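You operate a simulated robot arm through the tools that you are given. There is no shell and no other tool.

The job below is to be done with a simulated robot arm. You get a single attempt, and the scene is never put back.

## Task
Clamp the white halves on the clamp board and tape the join twice.
Fine: glaze up between the rails, pressed together without paste; the clamp knob ends at IN; two tape tabs pressed on across the join.

Only the result counts: the job must be done as asked and must still hold three seconds after the hand-in. Knocking over, shifting, dropping, spilling or breaking anything else fails it.

## Robot
A 7-joint arm with a two-finger parallel gripper, fixed in place. Base frame: the origin is at the foot of the arm, x ahead of it, y to its left, z up; the work surface is at about z = 0.886. Lengths are in m, angles in rad, forces in N, time in s.
With the tool pointing down near the work surface it reaches from about 0.1 to 0.64 m from the base axis. Its first joint turns from -1.152 to 1.152 rad. Payload 1.57 kg.
The TCP is the grasp point between the finger pads, 0.03 m short of the fingertips. In the tool frame z runs along the fingers and y along their closing line. Largest opening 0.08 m; finger width 0.017, thickness 0.012; the body of the gripper, 0.04 by 0.082 m, starts 0.08 m behind the TCP.
Orientation is told as [roll, pitch, yaw] about the base's x, y, z axes, in that order, counted from this pose: with the fingers straight down and closing along the base's y, the tool's x points along the base's -x, its y along +y and its z along -z.

## Interface
- The arm moves only by the tool arm_command. Its argument "increments" is a list of rows, each a list of 7 numbers: the shift along the tool's x, y, z in units of 50 mm (1.0 is 50 mm), then the turn, a rotation vector about the tool's x, y, z in units of 4 degrees (1.0 is 4 degrees), then the closure, from 0 (fully open) to 1 (shut). In form: [[dx, dy, dz, wx, wy, wz, claw], ...]. A call has 1 to 20 rows; each row shifts and turns the commanded pose from where the row before left it, along the tool's axes as they then stand. A call with a number of a shift or a turn outside -1 to 1 is refused whole. Each row takes 0.2 s and may step no farther than 0.05 m and 0.15 rad from the row before; otherwise, or with a gripper value out of range, the whole call is refused. Where a pose cannot be reached the arm comes as near as it can. A force on the tool above 40 N (or 10 N above the force at the start of the call, whichever is more), or a blocked arm, ends the call early, and 0.2 s more pass. Each finger travels about 0.072 m/s and halts on what it meets, pressing with about 30 N; the grip force reading is that of the motor and also rises with nothing between the fingers. The clock runs only during rows and for 0.2 s after the last one: add rows that do not move to give the fingers time. It gives the time, the measured TCP pose, the force on the tool (base axes), the opening and the grip force at its end, in the units of the frame above (readings bear some noise), with the torque about the TCP (base axes, N m) and any sound that the robot's microphone picked up, and new pictures: "views" is both (left out), scene, wrist or none.
- Cameras (640 x 400 px; columns grow to the right, rows downward): "scene" is fixed at [0.0601, 0.439, 1.4172]; the picture's right is [-0.69, -0.73, 0.00], its down [-0.46, 0.43, -0.78] and it looks along [0.56, -0.54, -0.63] (base axes); focal length 262 px, centre (320, 200). "wrist" rides on the gripper at [0.072, -0.007, -0.122] in the tool frame; the picture's right is [0.09, 1.00, 0.00], its down [-0.84, 0.08, -0.54] and it looks along [-0.54, 0.05, 0.84] (tool axes); focal length 238 px, centre (320, 200). There is no depth. A picture from a camera that has moved, and an enlarged one, comes with that camera's place and axes in the base frame and with its lens.
- zoom(camera, box): a new picture of the part [left, top, right, bottom] of that camera's present view, enlarged. It takes no simulated time.
- finish_job(): hands the job in; it is judged then, once.

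Places have to be worked out from the pictures, the camera data and where the tool is seen. Open the gripper and draw the arm clear of the work before you hand the job in, unless the task says otherwise.

The tools are called after ">>>" as a command line: name --pt "numbers of a row" for each row, then --argument value for the rest, lists and objects as JSON in quotes. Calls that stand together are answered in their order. arm_command: Moves the arm, as the interface text tells. Its arguments: {"type":"object","properties":{"increments":{"type":"array","items":{"type":"array","items":{"type":"number"}}},"views":{"type":"string","enum":["both","scene","wrist","none"]}},"required":["increments"]} The other tools are called the same way: zoom (camera, box) takes an enlarged picture of a part of a camera's view; finish_job () hands the job in.

At the start:

```text
t: 0.0
eef_pos: [0.3876, 0.0165, 1.2351]
ee_rot: [-0.001, 0.0, -0.001]
force: [-0.2, -0.3, -0.1]
moment: [0.0, 0.0, 0.01]
opening: 0.0801
grip_force: 0.1
```

scene: 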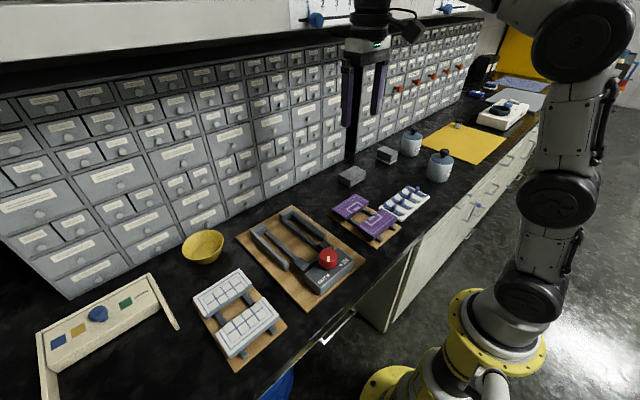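
wrist: 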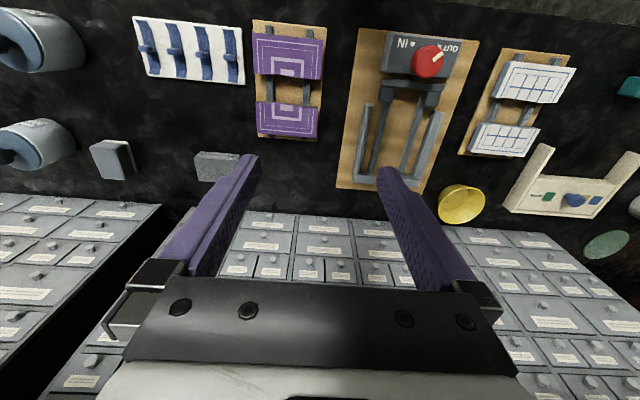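

I'll start by enlarging the key areas: the clamp board, the white halves, and the tape tabs.

>>> zoom --camera "scene" --box '[180, 190, 380, 380]'

>>> zoom --camera "scene" --box '[320, 120, 480, 250]'

>>> zoom --camera "wrist" --box '[330, 10, 630, 220]'

>>> zoom --camera "wrist" --box '[80, 0, 340, 200]'

```text
2.11 times, centred on (280, 285) of scene
camera zoom: at [0.0601, 0.439, 1.4172], right [-0.69, -0.73, 0.0], down [-0.46, 0.43, -0.78], along [0.56, -0.54, -0.63], focal length 550 px, centre (404, 21)
```

zoom: 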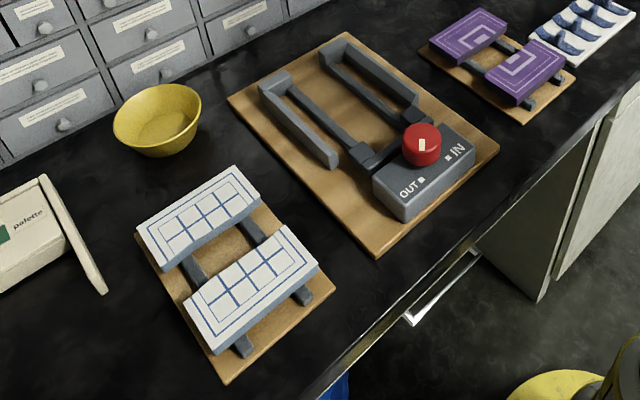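

```text
3.08 times, centred on (400, 185) of scene
camera zoom: at [0.0601, 0.439, 1.4172], right [-0.69, -0.73, 0.0], down [-0.46, 0.43, -0.78], along [0.56, -0.54, -0.63], focal length 805 px, centre (74, 246)
```

zoom: 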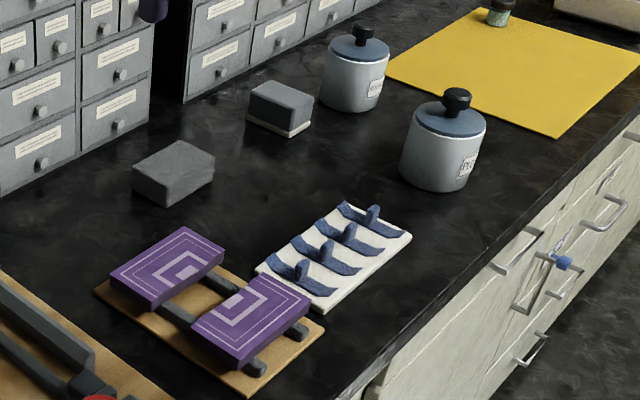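

```text
1.90 times, centred on (480, 115) of wrist
camera zoom: at [0.3159, 0.0096, 1.3575], right [-0.09, 1.0, 0.0], down [0.84, 0.08, 0.54], along [0.54, 0.05, -0.84], focal length 454 px, centre (15, 362)
```

zoom: 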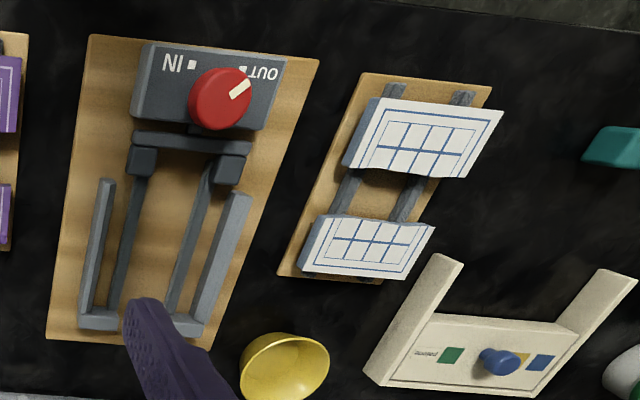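

```text
2.00 times, centred on (210, 100) of wrist
camera zoom: at [0.3159, 0.0096, 1.3575], right [-0.09, 1.0, 0.0], down [0.84, 0.08, 0.54], along [0.54, 0.05, -0.84], focal length 477 px, centre (540, 400)
```

zoom: 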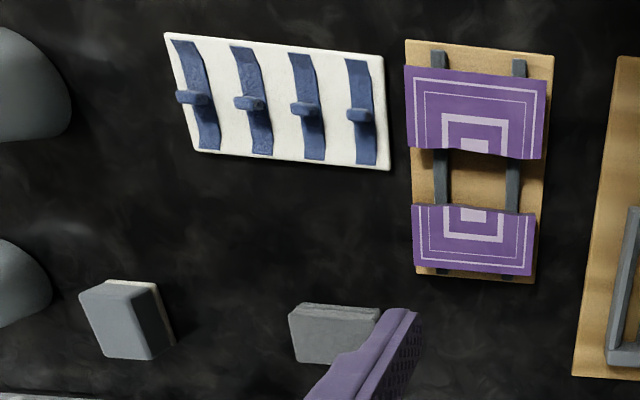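

The halves rest on a stand to the left, at about x 0.31–0.46, y 0.32–0.43. The clamp board is around y≈0.166, with the knob near x 0.32 and the rails running to x≈0.53. I'll move above the board for a closer look.

>>> arm_command --pt "0.27 0.594 0.46 0 0 0 0" --pt "0.27 0.594 0.46 0 0 0 0" --pt "0.27 0.594 0.46 0 0 0 0" --pt "0.27 0.594 0.46 0 0 0 0" --pt "0.27 0.594 0.46 0 0 0 0" --pt "0 0 0 0 0 0 0"

```text
t: 1.4
eef_pos: [0.3198, 0.1657, 1.1194]
ee_rot: [-0.001, -0.001, 0.0]
force: [0.1, 0.3, -0.6]
moment: [-0.01, -0.04, 0.0]
opening: 0.0799
grip_force: 0.1
camera wrist: at [0.2479, 0.1586, 1.2423], right [-0.09, 1.0, 0.0], down [0.84, 0.08, 0.54], along [0.54, 0.05, -0.84], focal length 238 px, centre (320, 200)
```

scene: 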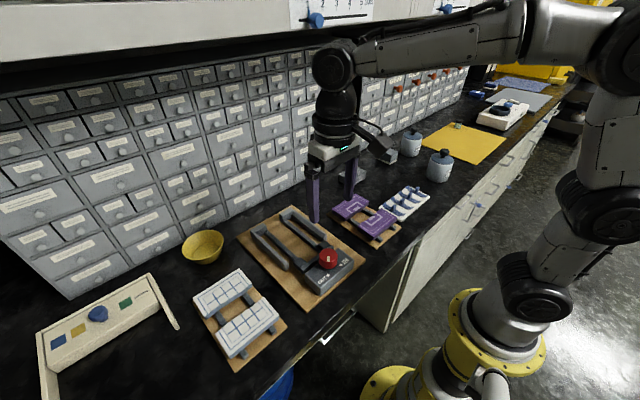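
wrist: 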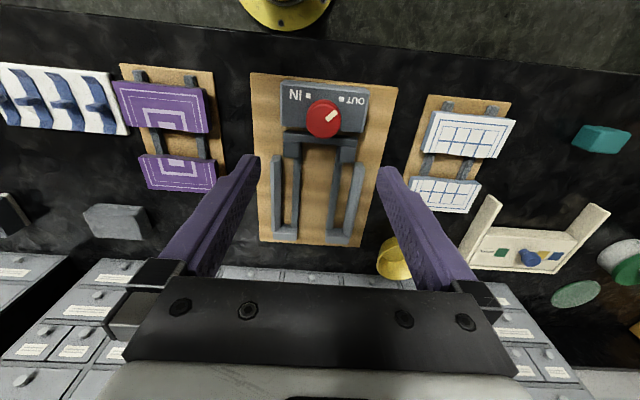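

The clamp board is clearly visible now. I'll enlarge it and the neighbouring items.

>>> zoom --camera "wrist" --box '[240, 65, 410, 255]'

>>> zoom --camera "wrist" --box '[385, 80, 545, 220]'

>>> zoom --camera "scene" --box '[230, 190, 370, 320]'

>>> zoom --camera "scene" --box '[180, 255, 300, 380]'

```text
2.11 times, centred on (325, 160) of wrist
camera zoom: at [0.2479, 0.1586, 1.2423], right [-0.09, 1.0, 0.0], down [0.84, 0.08, 0.54], along [0.54, 0.05, -0.84], focal length 502 px, centre (310, 284)
```

zoom: 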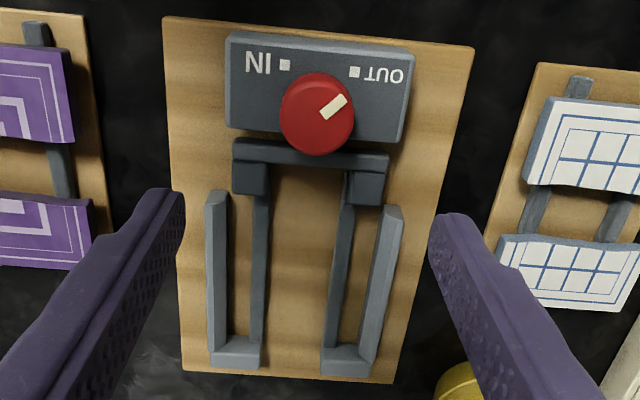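

```text
2.86 times, centred on (465, 150) of wrist
camera zoom: at [0.2479, 0.1586, 1.2423], right [-0.09, 1.0, 0.0], down [0.84, 0.08, 0.54], along [0.54, 0.05, -0.84], focal length 681 px, centre (-94, 343)
```

zoom: 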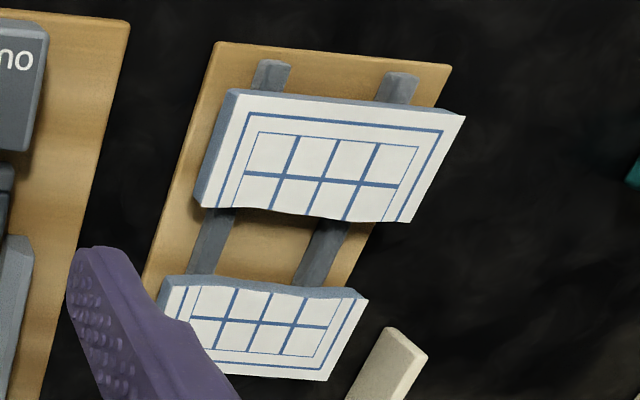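

```text
3.08 times, centred on (300, 255) of scene
camera zoom: at [0.0601, 0.439, 1.4172], right [-0.69, -0.73, 0.0], down [-0.46, 0.43, -0.78], along [0.56, -0.54, -0.63], focal length 805 px, centre (382, 31)
```

zoom: 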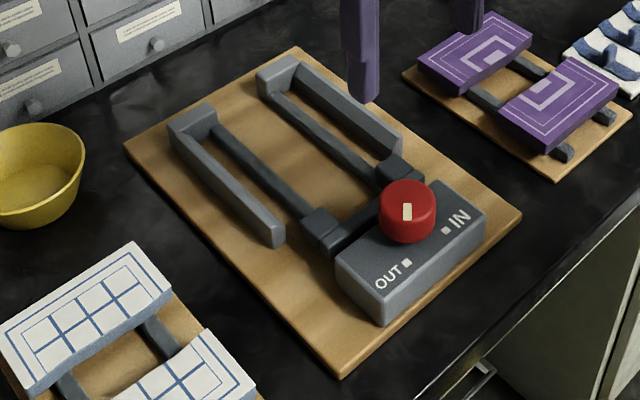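

```text
3.20 times, centred on (240, 318) of scene
camera zoom: at [0.0601, 0.439, 1.4172], right [-0.69, -0.73, 0.0], down [-0.46, 0.43, -0.78], along [0.56, -0.54, -0.63], focal length 837 px, centre (576, -176)
```

zoom: 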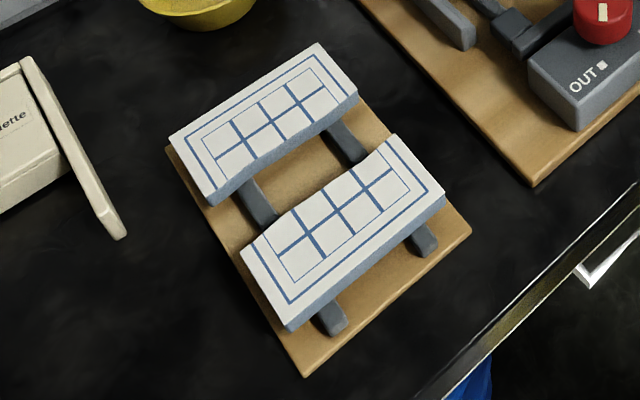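

The board lies square to the base at x 0.285–0.575, y 0.07–0.267. The tile halves have to be gripped along x, so I'll yaw the tool +90° up here, well clear of everything.

>>> arm_command --pt "0 0 0 0 0 -1 0" --pt "0 0 0 0 0 -1 0" --pt "0 0 0 0 0 -1 0" --pt "0 0 0 0 0 -1 0" --pt "0 0 0 0 0 -1 0" --pt "0 0 0 0 0 -1 0" --pt "0 0 0 0 0 -1 0" --pt "0 0 0 0 0 -1 0" --pt "0 0 0 0 0 -1 0" --pt "0 0 0 0 0 -1 0" --pt "0 0 0 0 0 -1 0" --pt "0 0 0 0 0 -1 0" --pt "0 0 0 0 0 -1 0" --pt "0 0 0 0 0 -1 0" --pt "0 0 0 0 0 -1 0" --pt "0 0 0 0 0 -1 0" --pt "0 0 0 0 0 -1 0" --pt "0 0 0 0 0 -1 0" --pt "0 0 0 0 0 -1 0" --pt "0 0 0 0 0 -1 0" --views "none"

>>> arm_command --pt "0 0 0 0 0 -1 0" --pt "0 0 0 0 0 -1 0" --pt "0 0 0 0 0 -0.5 0" --pt "0 0 0 0 0 0 0"

```text
t: 5.6
eef_pos: [0.3211, 0.1656, 1.1204]
ee_rot: [0.0, 0.0, 1.398]
force: [1.0, -0.6, -0.7]
moment: [-0.01, -0.03, 0.01]
opening: 0.0799
grip_force: 0.0
```

```text
t: 6.6
eef_pos: [0.3194, 0.1654, 1.119]
ee_rot: [-0.001, -0.001, 1.571]
force: [0.7, 0.0, -0.2]
moment: [0.0, 0.01, 0.01]
opening: 0.08
grip_force: 0.0
camera wrist: at [0.3269, 0.0929, 1.2426], right [-1.0, -0.09, 0.0], down [-0.08, 0.84, 0.54], along [-0.05, 0.54, -0.84], focal length 238 px, centre (320, 200)
```

scene: 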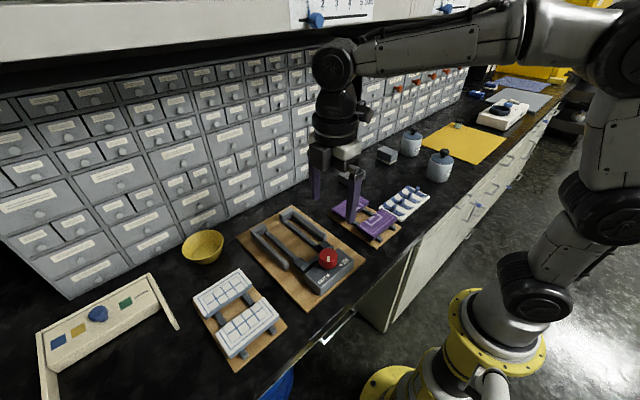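
wrist: 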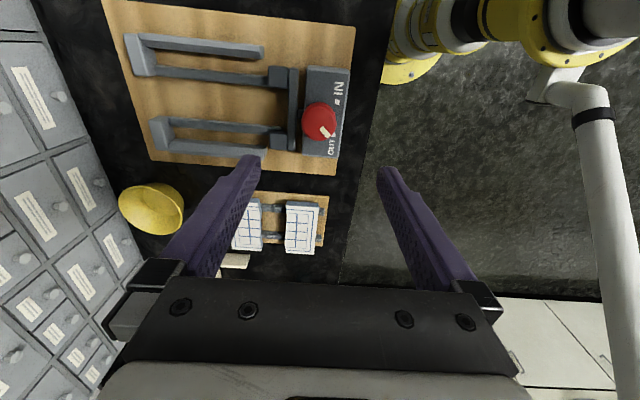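

The yaw is set at 1.571. Next I'll move so the wrist camera looks squarely at the rails, for an accurate measurement of the clamp.

>>> arm_command --pt "0.475 -0.7 0.35 0 0 0 0" --pt "0.475 -0.7 0.35 0 0 0 0" --pt "0.475 -0.7 0.35 0 0 0 0" --pt "0.475 -0.7 0.35 0 0 0 0" --pt "0 0 0 0 0 0 0"

```text
t: 7.8
eef_pos: [0.461, 0.0694, 1.0491]
ee_rot: [0.0, -0.002, 1.571]
force: [-0.1, 0.3, -0.1]
moment: [-0.02, 0.02, 0.01]
opening: 0.0799
grip_force: 0.0
camera wrist: at [0.4673, -0.0033, 1.1718], right [-1.0, -0.09, 0.0], down [-0.08, 0.84, 0.54], along [-0.05, 0.54, -0.84], focal length 238 px, centre (320, 200)
```

scene: 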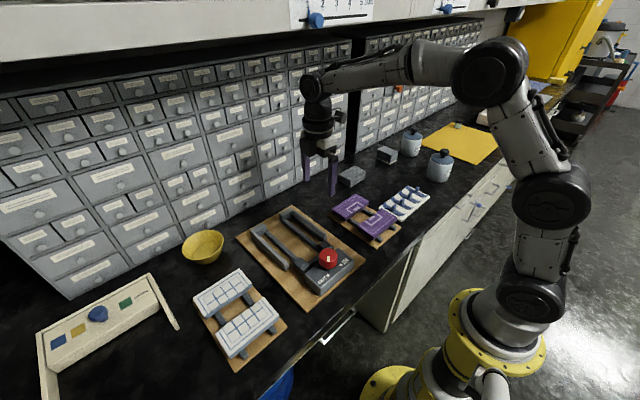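
wrist: 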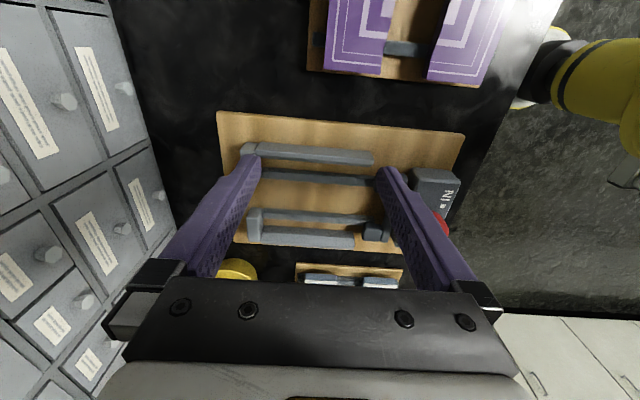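

>>> zoom --camera "wrist" --box '[210, 105, 470, 265]'

>>> zoom --camera "scene" --box '[230, 195, 340, 275]'

```text
2.46 times, centred on (340, 185) of wrist
camera zoom: at [0.4673, -0.0033, 1.1718], right [-1.0, -0.09, 0.0], down [-0.08, 0.84, 0.54], along [-0.05, 0.54, -0.84], focal length 587 px, centre (271, 237)
```

zoom: 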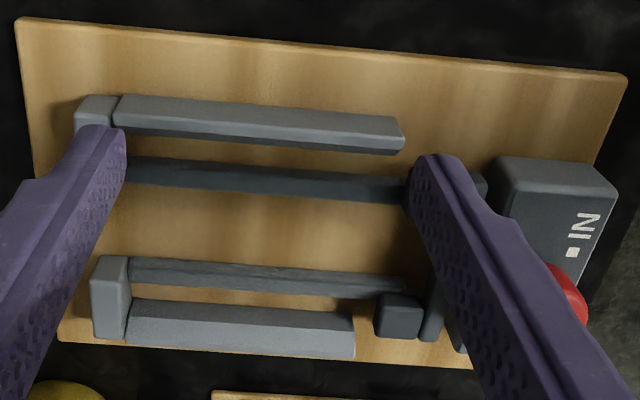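

```text
5.00 times, centred on (285, 235) of scene
camera zoom: at [0.0602, 0.439, 1.4172], right [-0.69, -0.73, 0.0], down [-0.46, 0.43, -0.78], along [0.56, -0.54, -0.63], focal length 1308 px, centre (495, 25)
```

zoom: 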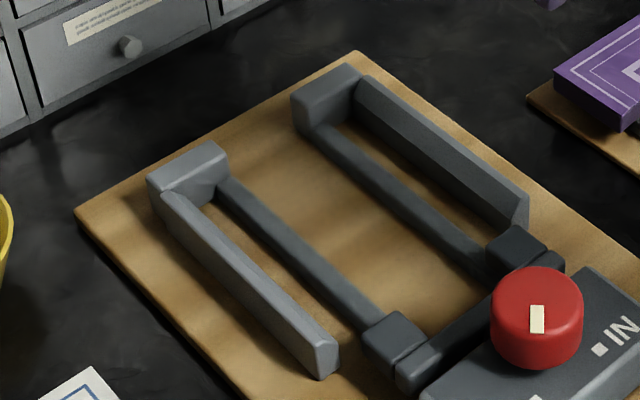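

The rails have sloped lead-in inner faces, about 0.105 apart at the bottom and centred on y≈0.169. The far stops are at x≈0.528 and the jaw front at x≈0.388. The fingers can pass between the two stop feet. I'll move to view the halves on the stand.

>>> arm_command --pt "-0.783 0.097 0.1 0 0 0 0" --pt "-0.783 0.097 0.1 0 0 0 0" --pt "-0.783 0.097 0.1 0 0 0 0" --pt "-0.783 0.097 0.1 0 0 0 0" --pt "-0.783 0.097 0.1 0 0 0 0" --pt "-0.783 0.097 0.1 0 0 0 0" --pt "0 0 0 0 0 0 0"

>>> zoom --camera "wrist" --box '[200, 80, 440, 230]'

```text
t: 9.4
eef_pos: [0.4312, 0.3043, 1.0199]
ee_rot: [0.001, 0.0, 1.57]
force: [-1.3, 0.4, 0.6]
moment: [0.02, -0.04, 0.02]
opening: 0.0799
grip_force: 0.0
camera wrist: at [0.4379, 0.2321, 1.1422], right [-1.0, -0.09, 0.0], down [-0.08, 0.84, 0.54], along [-0.05, 0.54, -0.84], focal length 238 px, centre (320, 200)
```

scene: 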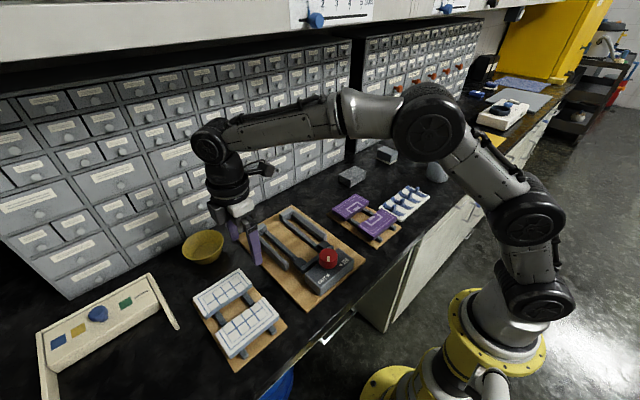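
wrist: 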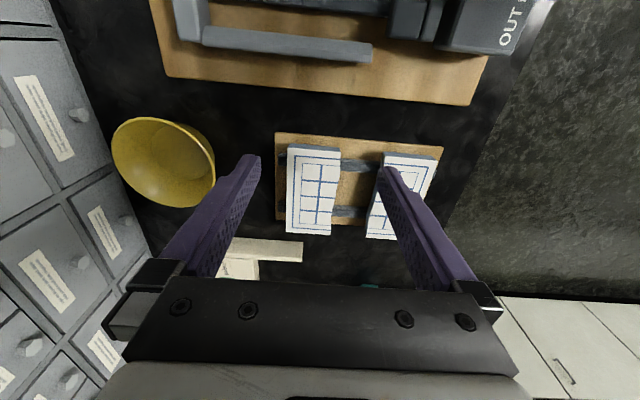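

```text
2.67 times, centred on (320, 155) of wrist
camera zoom: at [0.4379, 0.2321, 1.1422], right [-1.0, -0.09, 0.0], down [-0.08, 0.84, 0.54], along [-0.05, 0.54, -0.84], focal length 636 px, centre (320, 320)
```

zoom: 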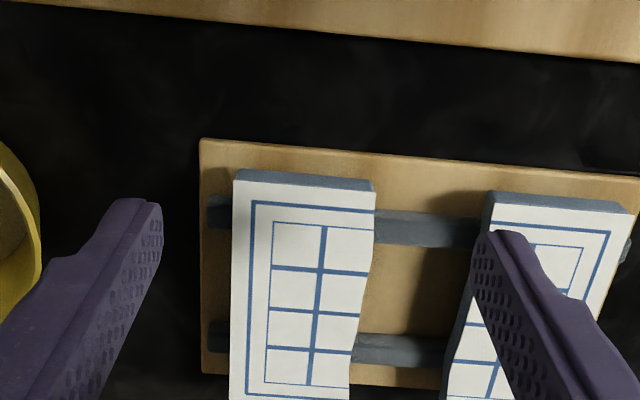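

The far half's centre is at about (0.434, 0.3725), with its top near z≈0.919. I'll align above it and stop at z≈0.97 to check clearance.

>>> arm_command --pt "-0.682 -0.03 0.2 0 0 0 0" --pt "-0.682 -0.03 0.4 0 0 0 0" --pt "0 0 0.4 0 0 0 0" --pt "0 0 0 0 0 0 0"

>>> zoom --camera "scene" --box '[180, 240, 300, 370]'

>>> zoom --camera "wrist" --box '[200, 60, 440, 210]'

```text
t: 10.4
eef_pos: [0.435, 0.3729, 0.9697]
ee_rot: [0.0, 0.0, 1.57]
force: [0.0, 0.7, -0.1]
moment: [0.01, -0.02, -0.04]
opening: 0.0802
grip_force: 0.1
camera wrist: at [0.4414, 0.2996, 1.0922], right [-1.0, -0.09, 0.0], down [-0.08, 0.84, 0.54], along [-0.05, 0.54, -0.84], focal length 238 px, centre (320, 200)
```

scene: 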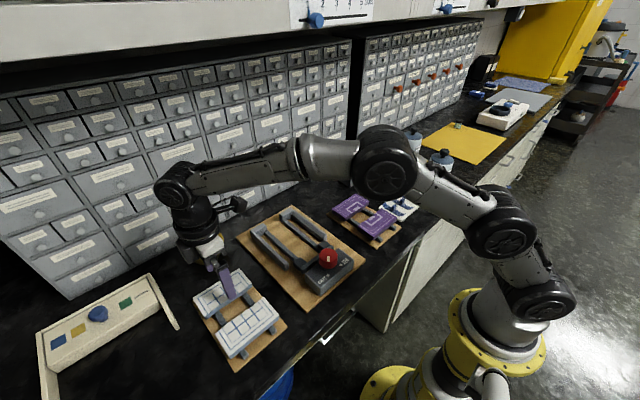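
wrist: 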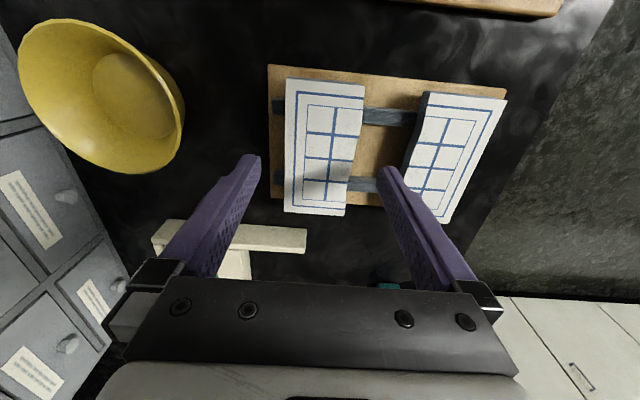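

```text
3.08 times, centred on (240, 305) of scene
camera zoom: at [0.0601, 0.439, 1.4172], right [-0.69, -0.73, 0.0], down [-0.46, 0.43, -0.78], along [0.56, -0.54, -0.63], focal length 805 px, centre (566, -123)
```

zoom: 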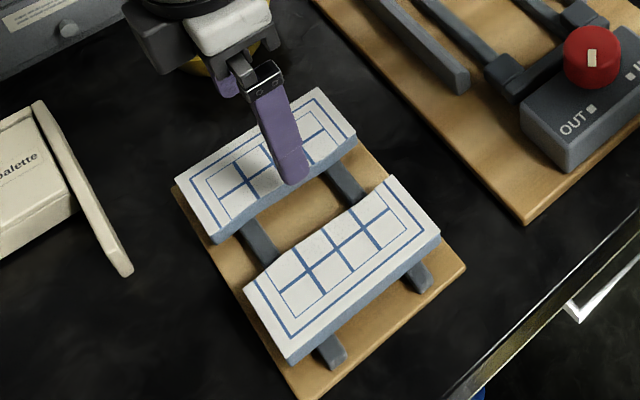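

```text
2.67 times, centred on (320, 135) of wrist
camera zoom: at [0.4414, 0.2996, 1.0922], right [-1.0, -0.09, 0.0], down [-0.08, 0.84, 0.54], along [-0.05, 0.54, -0.84], focal length 636 px, centre (320, 373)
```

zoom: 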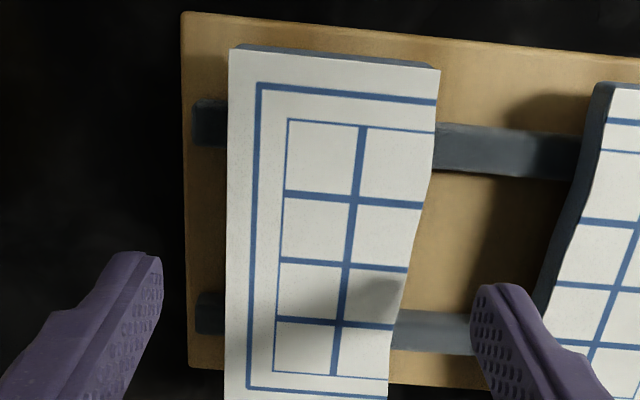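

The fingers are centred on the far half with clear gaps on both sides. I'll descend to z≈0.928 with the fingers still open.

>>> arm_command --pt "0 0 0.4 0 0 0 0" --pt "0 0 0.43 0 0 0 0" --pt "0 0 0 0 0 0 0"

>>> zoom --camera "scene" --box '[180, 240, 300, 370]'

>>> zoom --camera "wrist" --box '[200, 60, 440, 210]'

```text
t: 11.2
eef_pos: [0.4352, 0.3727, 0.9274]
ee_rot: [-0.001, -0.001, 1.571]
force: [1.0, -0.5, -0.8]
moment: [-0.02, 0.02, -0.01]
opening: 0.08
grip_force: 0.1
camera wrist: at [0.4415, 0.3002, 1.0505], right [-1.0, -0.09, 0.0], down [-0.08, 0.84, 0.54], along [-0.05, 0.54, -0.84], focal length 238 px, centre (320, 200)
```

scene: 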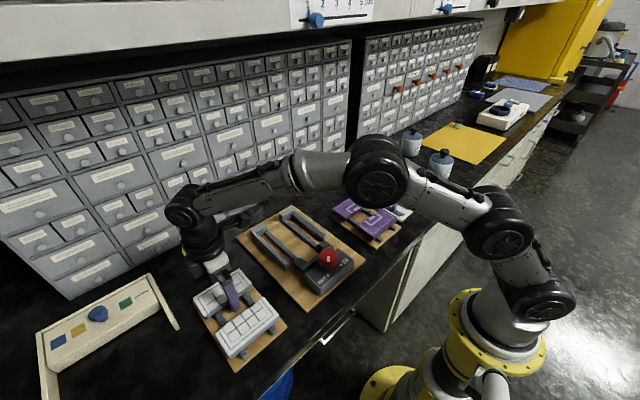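
wrist: 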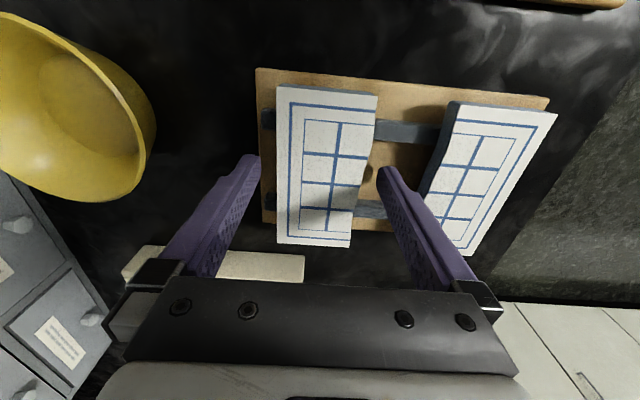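

```text
3.08 times, centred on (240, 305) of scene
camera zoom: at [0.0601, 0.439, 1.4172], right [-0.69, -0.73, 0.0], down [-0.46, 0.43, -0.78], along [0.56, -0.54, -0.63], focal length 805 px, centre (566, -123)
```

zoom: 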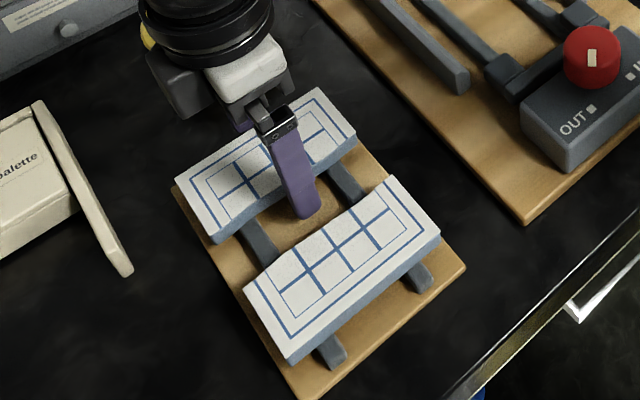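

```text
2.67 times, centred on (320, 135) of wrist
camera zoom: at [0.4415, 0.3002, 1.0505], right [-1.0, -0.09, 0.0], down [-0.08, 0.84, 0.54], along [-0.05, 0.54, -0.84], focal length 636 px, centre (320, 373)
```

zoom: 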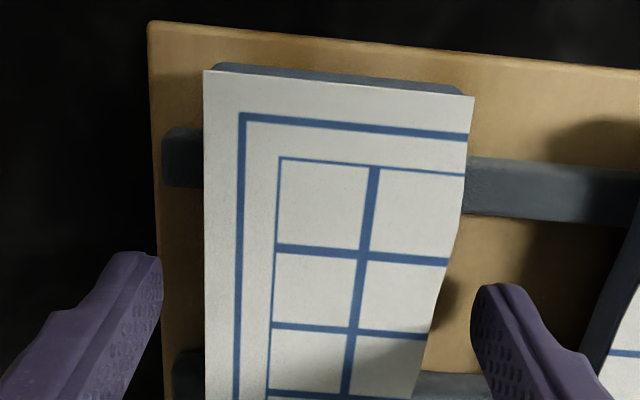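

The tips sit just above the stand board on either side of the half. I'll close on it.

>>> arm_command --pt "0 0 0 0 0 0 0.2" --pt "0 0 0 0 0 0 0.4" --pt "0 0 0 0 0 0 0.6" --pt "0 0 0 0 0 0 0.8" --pt "0 0 0 0 0 0 0.8"

>>> zoom --camera "wrist" --box '[200, 60, 440, 260]'

```text
t: 12.4
eef_pos: [0.4351, 0.3716, 0.9279]
ee_rot: [0.0, 0.0, 1.572]
force: [0.5, 0.8, -0.7]
moment: [0.01, 0.01, 0.01]
opening: 0.0545
grip_force: 30.4
camera wrist: at [0.4416, 0.3002, 1.0508], right [-1.0, -0.09, 0.0], down [-0.08, 0.84, 0.54], along [-0.05, 0.54, -0.84], focal length 238 px, centre (320, 200)
```

scene: 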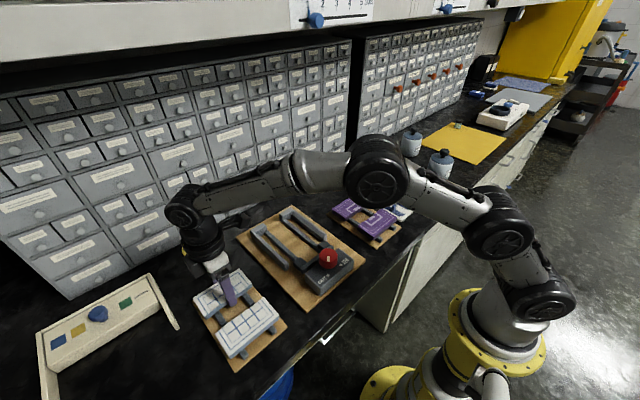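
wrist: 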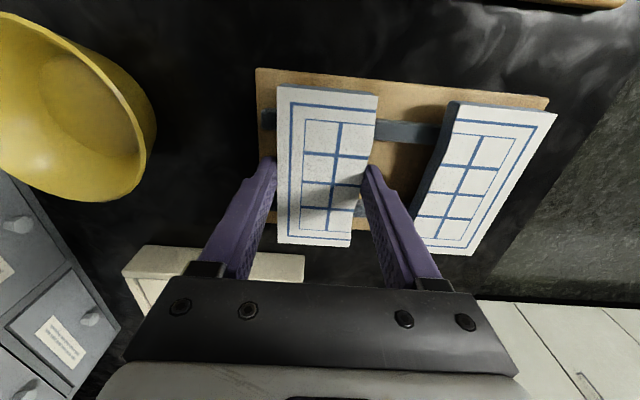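

```text
2.00 times, centred on (320, 160) of wrist
camera zoom: at [0.4416, 0.3002, 1.0508], right [-1.0, -0.09, 0.0], down [-0.08, 0.84, 0.54], along [-0.05, 0.54, -0.84], focal length 477 px, centre (320, 280)
```

zoom: 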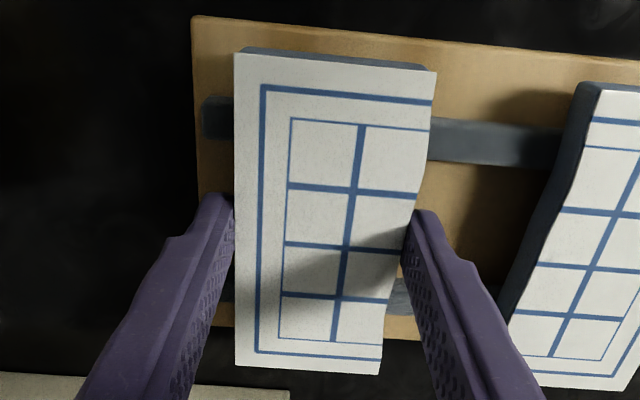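

The far half is gripped firmly: opening 0.0545, 30 N. I'll lift it and carry it over the far end of the clamp at safe height.

>>> arm_command --pt "0 0 -0.4 0 0 0 0.8" --pt "0 0 -0.5 0 0 0 0.8" --pt "0 0 -0.5 0 0 0 0.8" --pt "0.6 -0.2 0 0 0 0 0.8" --pt "0.65 -0.2 0 0 0 0 0.8" --pt "0.7 -0.2 0 0 0 0 0.8" --pt "0.7 -0.2 0 0 0 0 0.8" --pt "0.7 -0.22 0 0 0 0 0.8" --pt "0.7 -0.22 0 0 0 0 0.8" --pt "0 0 0 0 0 0 0.8" --pt "0 0 0 0 0 0 0.8"

>>> zoom --camera "wrist" --box '[180, 40, 460, 240]'

>>> zoom --camera "scene" --box '[210, 170, 370, 300]'

```text
t: 14.8
eef_pos: [0.4946, 0.1683, 0.9972]
ee_rot: [-0.001, 0.001, 1.57]
force: [0.4, 0.1, -0.6]
moment: [-0.03, -0.01, 0.02]
opening: 0.0159
grip_force: 0.1
camera wrist: at [0.5017, 0.0968, 1.1201], right [-1.0, -0.09, 0.0], down [-0.08, 0.84, 0.54], along [-0.05, 0.54, -0.84], focal length 238 px, centre (320, 200)
```

scene: 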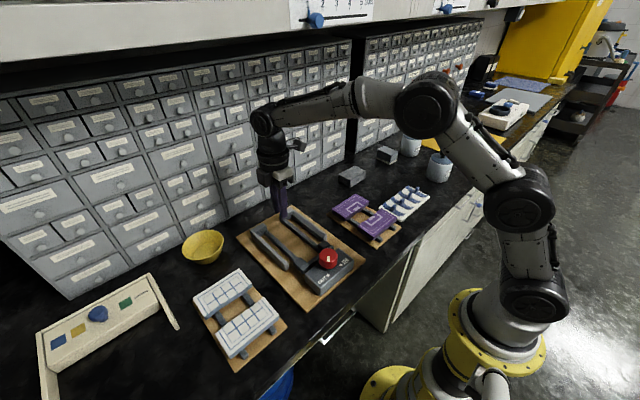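
wrist: 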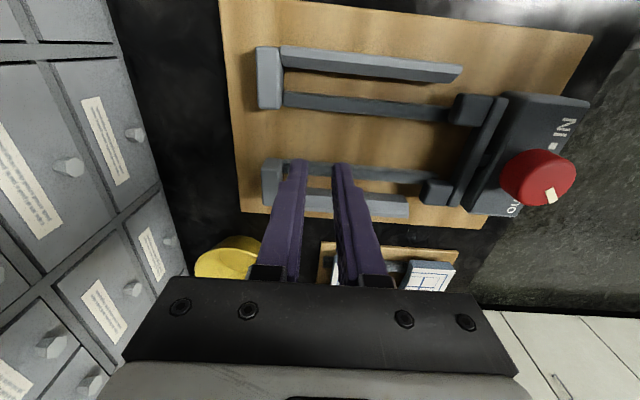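

```text
2.00 times, centred on (320, 140) of wrist
camera zoom: at [0.5017, 0.0968, 1.1201], right [-1.0, -0.09, 0.0], down [-0.08, 0.84, 0.54], along [-0.05, 0.54, -0.84], focal length 477 px, centre (320, 320)
```

zoom: 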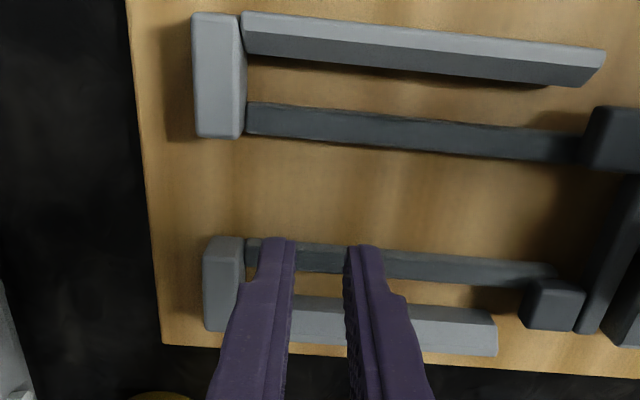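

```text
3.08 times, centred on (290, 235) of scene
camera zoom: at [0.0601, 0.439, 1.4172], right [-0.69, -0.73, 0.0], down [-0.46, 0.43, -0.78], along [0.56, -0.54, -0.63], focal length 805 px, centre (412, 92)
```

zoom: 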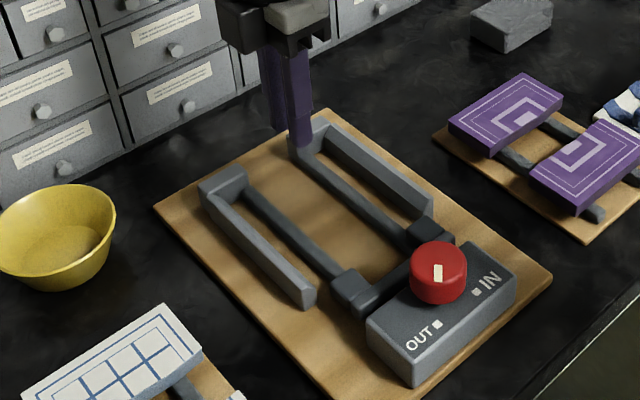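

The half slipped out; opening is 0.016 and the fingers are empty. I'll check where it ended up on the stand.

>>> zoom --camera "scene" --box '[180, 250, 300, 380]'

```text
3.08 times, centred on (240, 315) of scene
camera zoom: at [0.0601, 0.439, 1.4172], right [-0.69, -0.73, 0.0], down [-0.46, 0.43, -0.78], along [0.56, -0.54, -0.63], focal length 805 px, centre (566, -154)
```

zoom: 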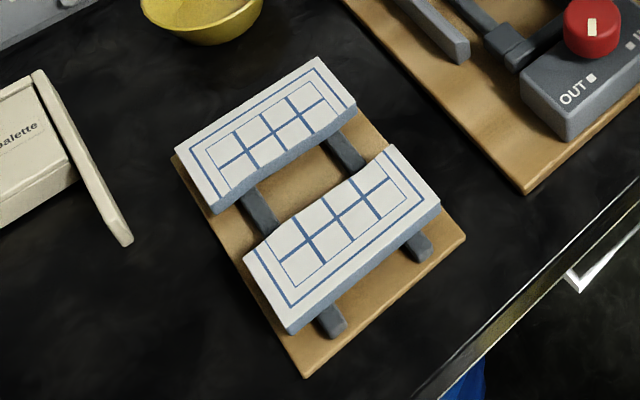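

The half is still in its original place on the stand, so nothing was disturbed. I'll go back and grip deeper, then lift slowly and watch the opening.

>>> arm_command --pt "-0.7 0.22 0 0 0 0 0" --pt "-0.7 0.22 0 0 0 0 0" --pt "-0.7 0.2 0 0 0 0 0" --pt "-0.7 0.2 0 0 0 0 0" --pt "-0.65 0.2 0 0 0 0 0" --pt "-0.6 0.2 0 0 0 0 0" --pt "0 0 0.4 0 0 0 0" --pt "0 0 0.5 0 0 0 0" --pt "0 0 0.4 0 0 0 0" --pt "0 0 0.1 0 0 0 0" --pt "0 0 0.06 0 0 0 0" --pt "0 0 0 0 0 0 0"

>>> zoom --camera "scene" --box '[190, 255, 290, 335]'

>>> zoom --camera "wrist" --box '[200, 60, 440, 260]'

```text
t: 17.4
eef_pos: [0.4346, 0.3735, 0.9241]
ee_rot: [0.0, 0.001, 1.57]
force: [-0.4, 0.4, 0.3]
moment: [-0.02, -0.03, -0.03]
opening: 0.0799
grip_force: 0.0
camera wrist: at [0.4409, 0.3004, 1.0476], right [-1.0, -0.09, 0.0], down [-0.08, 0.84, 0.54], along [-0.05, 0.54, -0.84], focal length 238 px, centre (320, 200)
```

scene: 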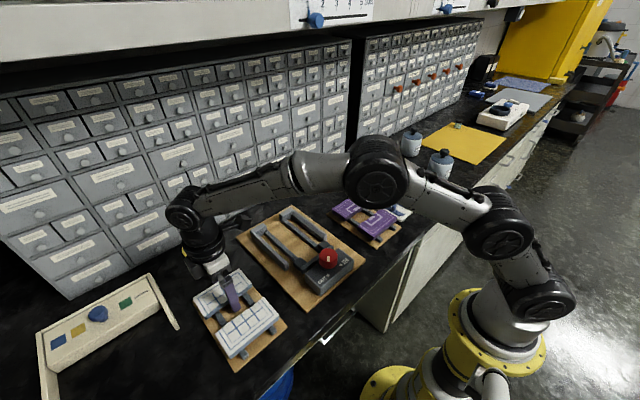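
wrist: 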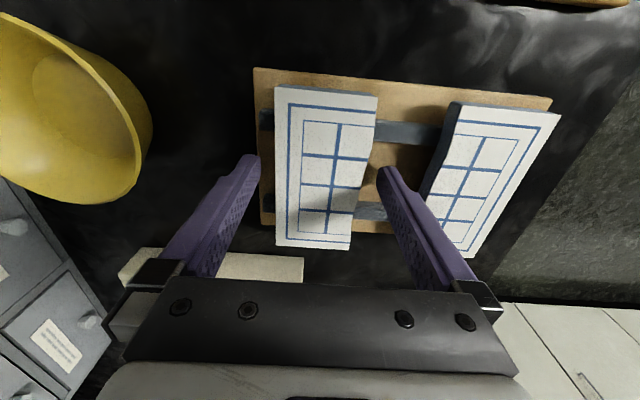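

```text
5.00 times, centred on (240, 295) of scene
camera zoom: at [0.0601, 0.439, 1.4172], right [-0.69, -0.73, 0.0], down [-0.46, 0.43, -0.78], along [0.56, -0.54, -0.63], focal length 1308 px, centre (720, -275)
```

zoom: 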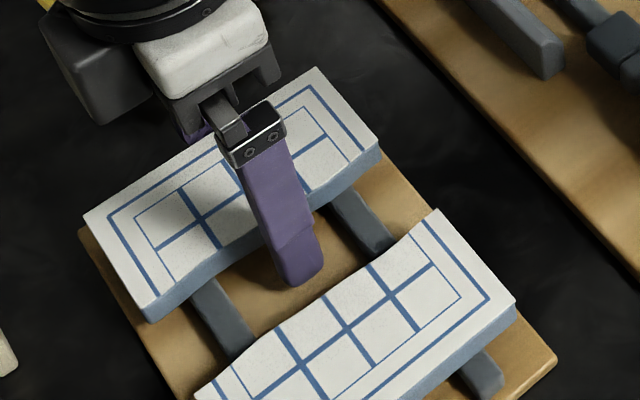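

```text
2.00 times, centred on (320, 160) of wrist
camera zoom: at [0.4409, 0.3004, 1.0476], right [-1.0, -0.09, 0.0], down [-0.08, 0.84, 0.54], along [-0.05, 0.54, -0.84], focal length 477 px, centre (320, 280)
```

zoom: 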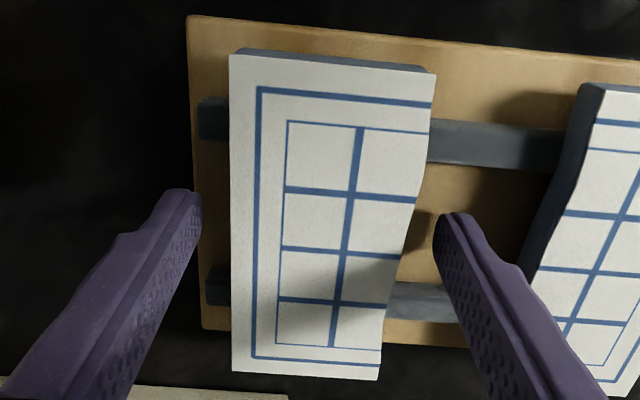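

>>> arm_command --pt "0 0 0 0 0 0 0.3" --pt "0 0 0 0 0 0 0.6" --pt "0 0 0 0 0 0 1" --pt "0 0 0 0 0 0 1" --pt "0 0 0 0 0 0 1" --pt "0 0 -0.04 0 0 0 1" --pt "0 0 -0.08 0 0 0 1" --pt "0 0 -0.08 0 0 0 1" --pt "0 0 0 0 0 0 1"

>>> zoom --camera "scene" --box '[190, 255, 290, 335]'

>>> zoom --camera "wrist" --box '[200, 60, 440, 260]'

```text
t: 19.4
eef_pos: [0.4346, 0.3731, 0.9359]
ee_rot: [0.002, -0.001, 1.572]
force: [-0.2, 0.5, -1.5]
moment: [-0.01, 0.0, -0.02]
opening: 0.0546
grip_force: 30.4
camera wrist: at [0.4407, 0.3003, 1.0581], right [-1.0, -0.09, 0.0], down [-0.08, 0.84, 0.54], along [-0.05, 0.54, -0.84], focal length 238 px, centre (320, 200)
```

scene: 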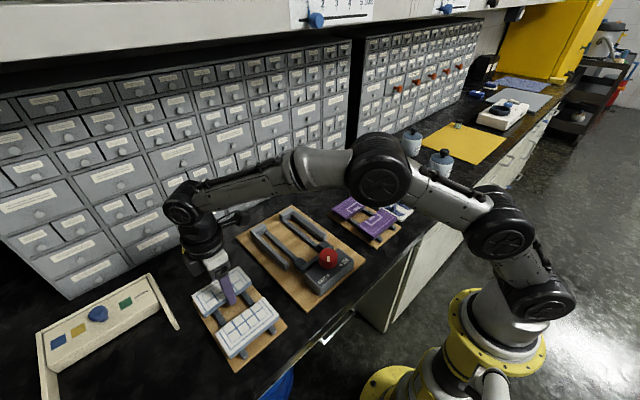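
wrist: 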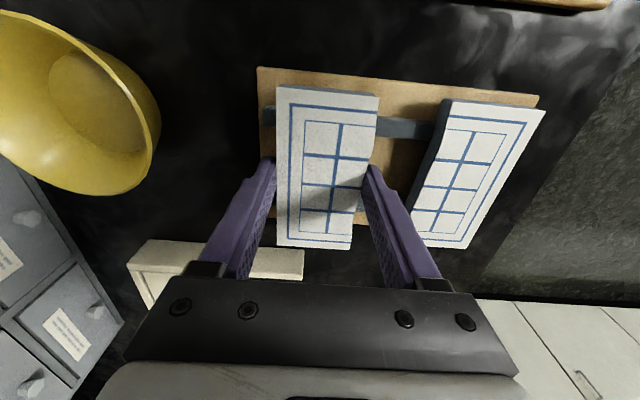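

```text
5.00 times, centred on (240, 295) of scene
camera zoom: at [0.0602, 0.439, 1.4172], right [-0.69, -0.73, 0.0], down [-0.46, 0.43, -0.78], along [0.56, -0.54, -0.63], focal length 1308 px, centre (720, -275)
```

zoom: 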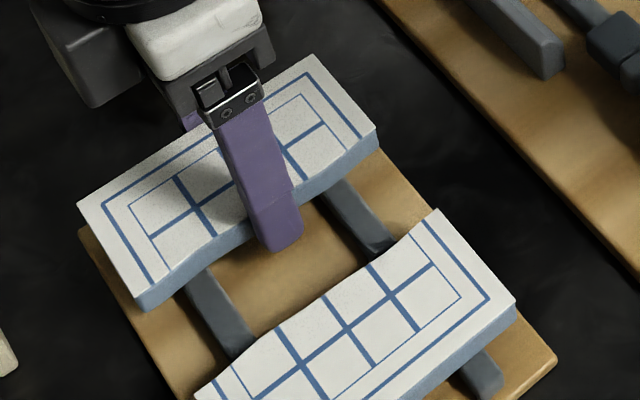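

```text
2.00 times, centred on (320, 160) of wrist
camera zoom: at [0.4407, 0.3003, 1.0581], right [-1.0, -0.09, 0.0], down [-0.08, 0.84, 0.54], along [-0.05, 0.54, -0.84], focal length 477 px, centre (320, 280)
```

zoom: 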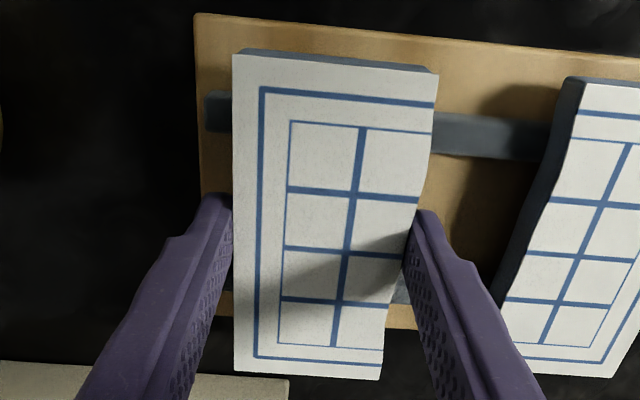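

The half is now off the stand and still held at an opening of 0.0546. I'll lift the rest of the way slowly and check the grip.

>>> arm_command --pt "0 0 -0.1 0 0 0 1" --pt "0 0 -0.16 0 0 0 1" --pt "0 0 -0.2 0 0 0 1" --pt "0 0 -0.2 0 0 0 1" --pt "0 0 -0.2 0 0 0 1" --pt "0 0 -0.2 0 0 0 1" --pt "0 0 -0.1 0 0 0 1" --pt "0 0 0 0 0 0 1"

```text
t: 21.2
eef_pos: [0.4354, 0.3728, 0.9927]
ee_rot: [-0.001, -0.001, 1.571]
force: [-0.7, -0.1, -1.4]
moment: [0.01, 0.0, 0.0]
opening: 0.0546
grip_force: 30.5
camera wrist: at [0.4407, 0.3001, 1.1161], right [-1.0, -0.09, 0.0], down [-0.08, 0.84, 0.54], along [-0.05, 0.54, -0.84], focal length 238 px, centre (320, 200)
```

scene: 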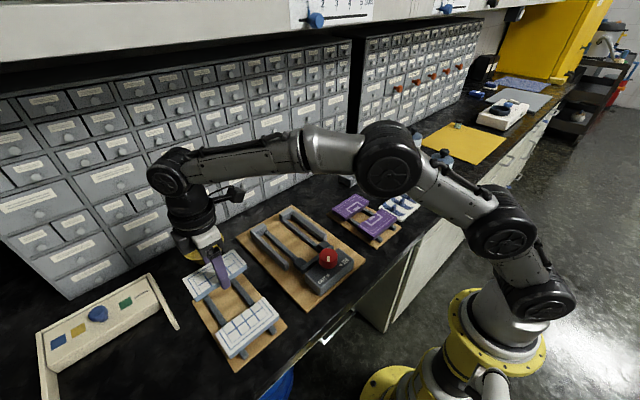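
wrist: 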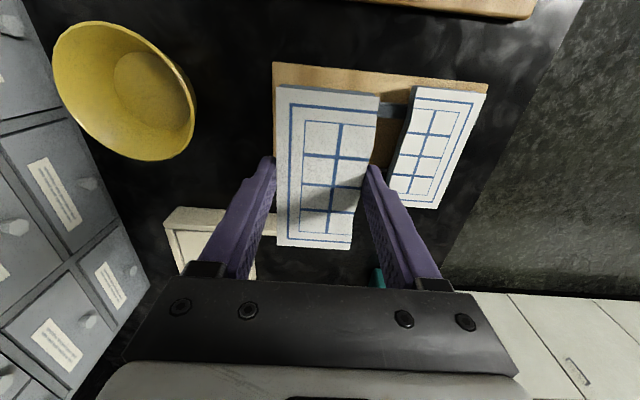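

The half is held and level. I'll carry it gently over to the clamp at (0.497, 0.169).

>>> arm_command --pt "0.15 -0.05 0 0 0 0 1" --pt "0.25 -0.09 0 0 0 0 1" --pt "0.36 -0.1 0 0 0 0 1" --pt "0.36 -0.1 0 0 0 0 1" --pt "0.36 -0.1 0 0 0 0 1" --pt "0.36 -0.1 0 0 0 0 1" --pt "0.36 -0.1 0 0 0 0 1" --pt "0.36 -0.1 0 0 0 0 1" --pt "0.36 -0.1 0 0 0 0 1" --pt "0.36 -0.1 0 0 0 0 1" --pt "0.36 -0.1 0 0 0 0 1" --pt "0.26 -0.1 0 0 0 0 1" --pt "0.15 -0.08 0 0 0 0 1" --pt "0 0 0 0 0 0 1"

>>> zoom --camera "wrist" --box '[180, 20, 460, 260]'

>>> zoom --camera "scene" --box '[220, 170, 360, 300]'

```text
t: 24.2
eef_pos: [0.4953, 0.1694, 0.9947]
ee_rot: [0.001, 0.001, 1.572]
force: [0.1, 0.9, -1.5]
moment: [0.0, 0.02, 0.03]
opening: 0.0546
grip_force: 29.9
camera wrist: at [0.5021, 0.0981, 1.1162], right [-1.0, -0.09, 0.0], down [-0.08, 0.84, 0.54], along [-0.05, 0.54, -0.84], focal length 238 px, centre (320, 200)
```

scene: 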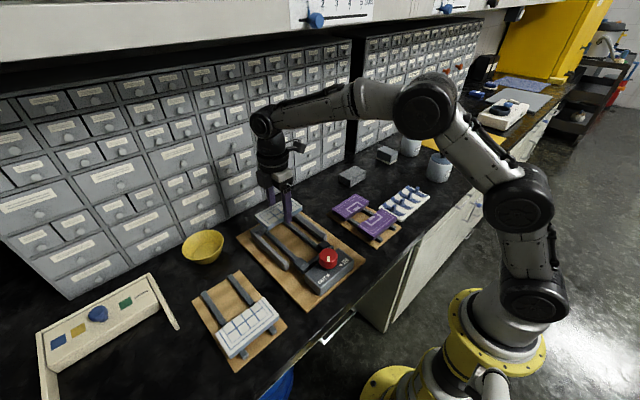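
wrist: 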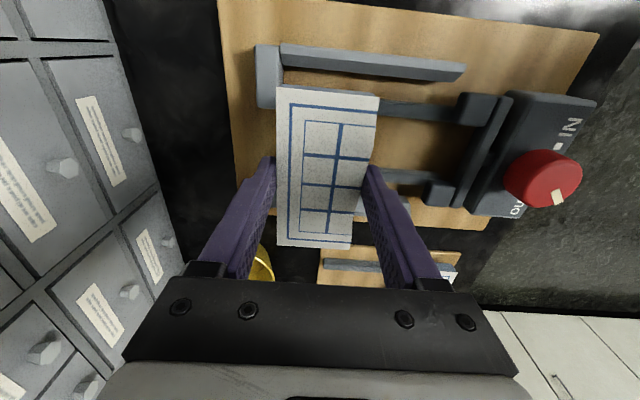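

```text
1.67 times, centred on (320, 140) of wrist
camera zoom: at [0.5021, 0.0981, 1.1162], right [-1.0, -0.09, 0.0], down [-0.08, 0.84, 0.54], along [-0.05, 0.54, -0.84], focal length 397 px, centre (320, 300)
```

zoom: 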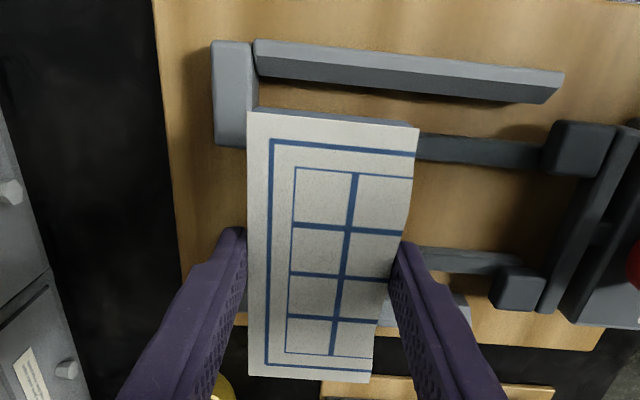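

```text
3.08 times, centred on (290, 235) of scene
camera zoom: at [0.0602, 0.439, 1.4172], right [-0.69, -0.73, 0.0], down [-0.46, 0.43, -0.78], along [0.56, -0.54, -0.63], focal length 805 px, centre (412, 92)
```

zoom: 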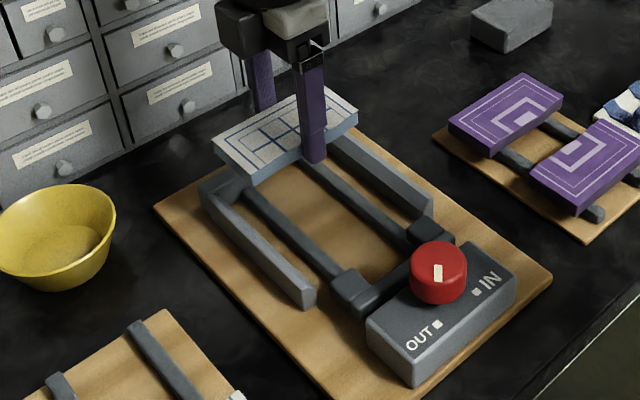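

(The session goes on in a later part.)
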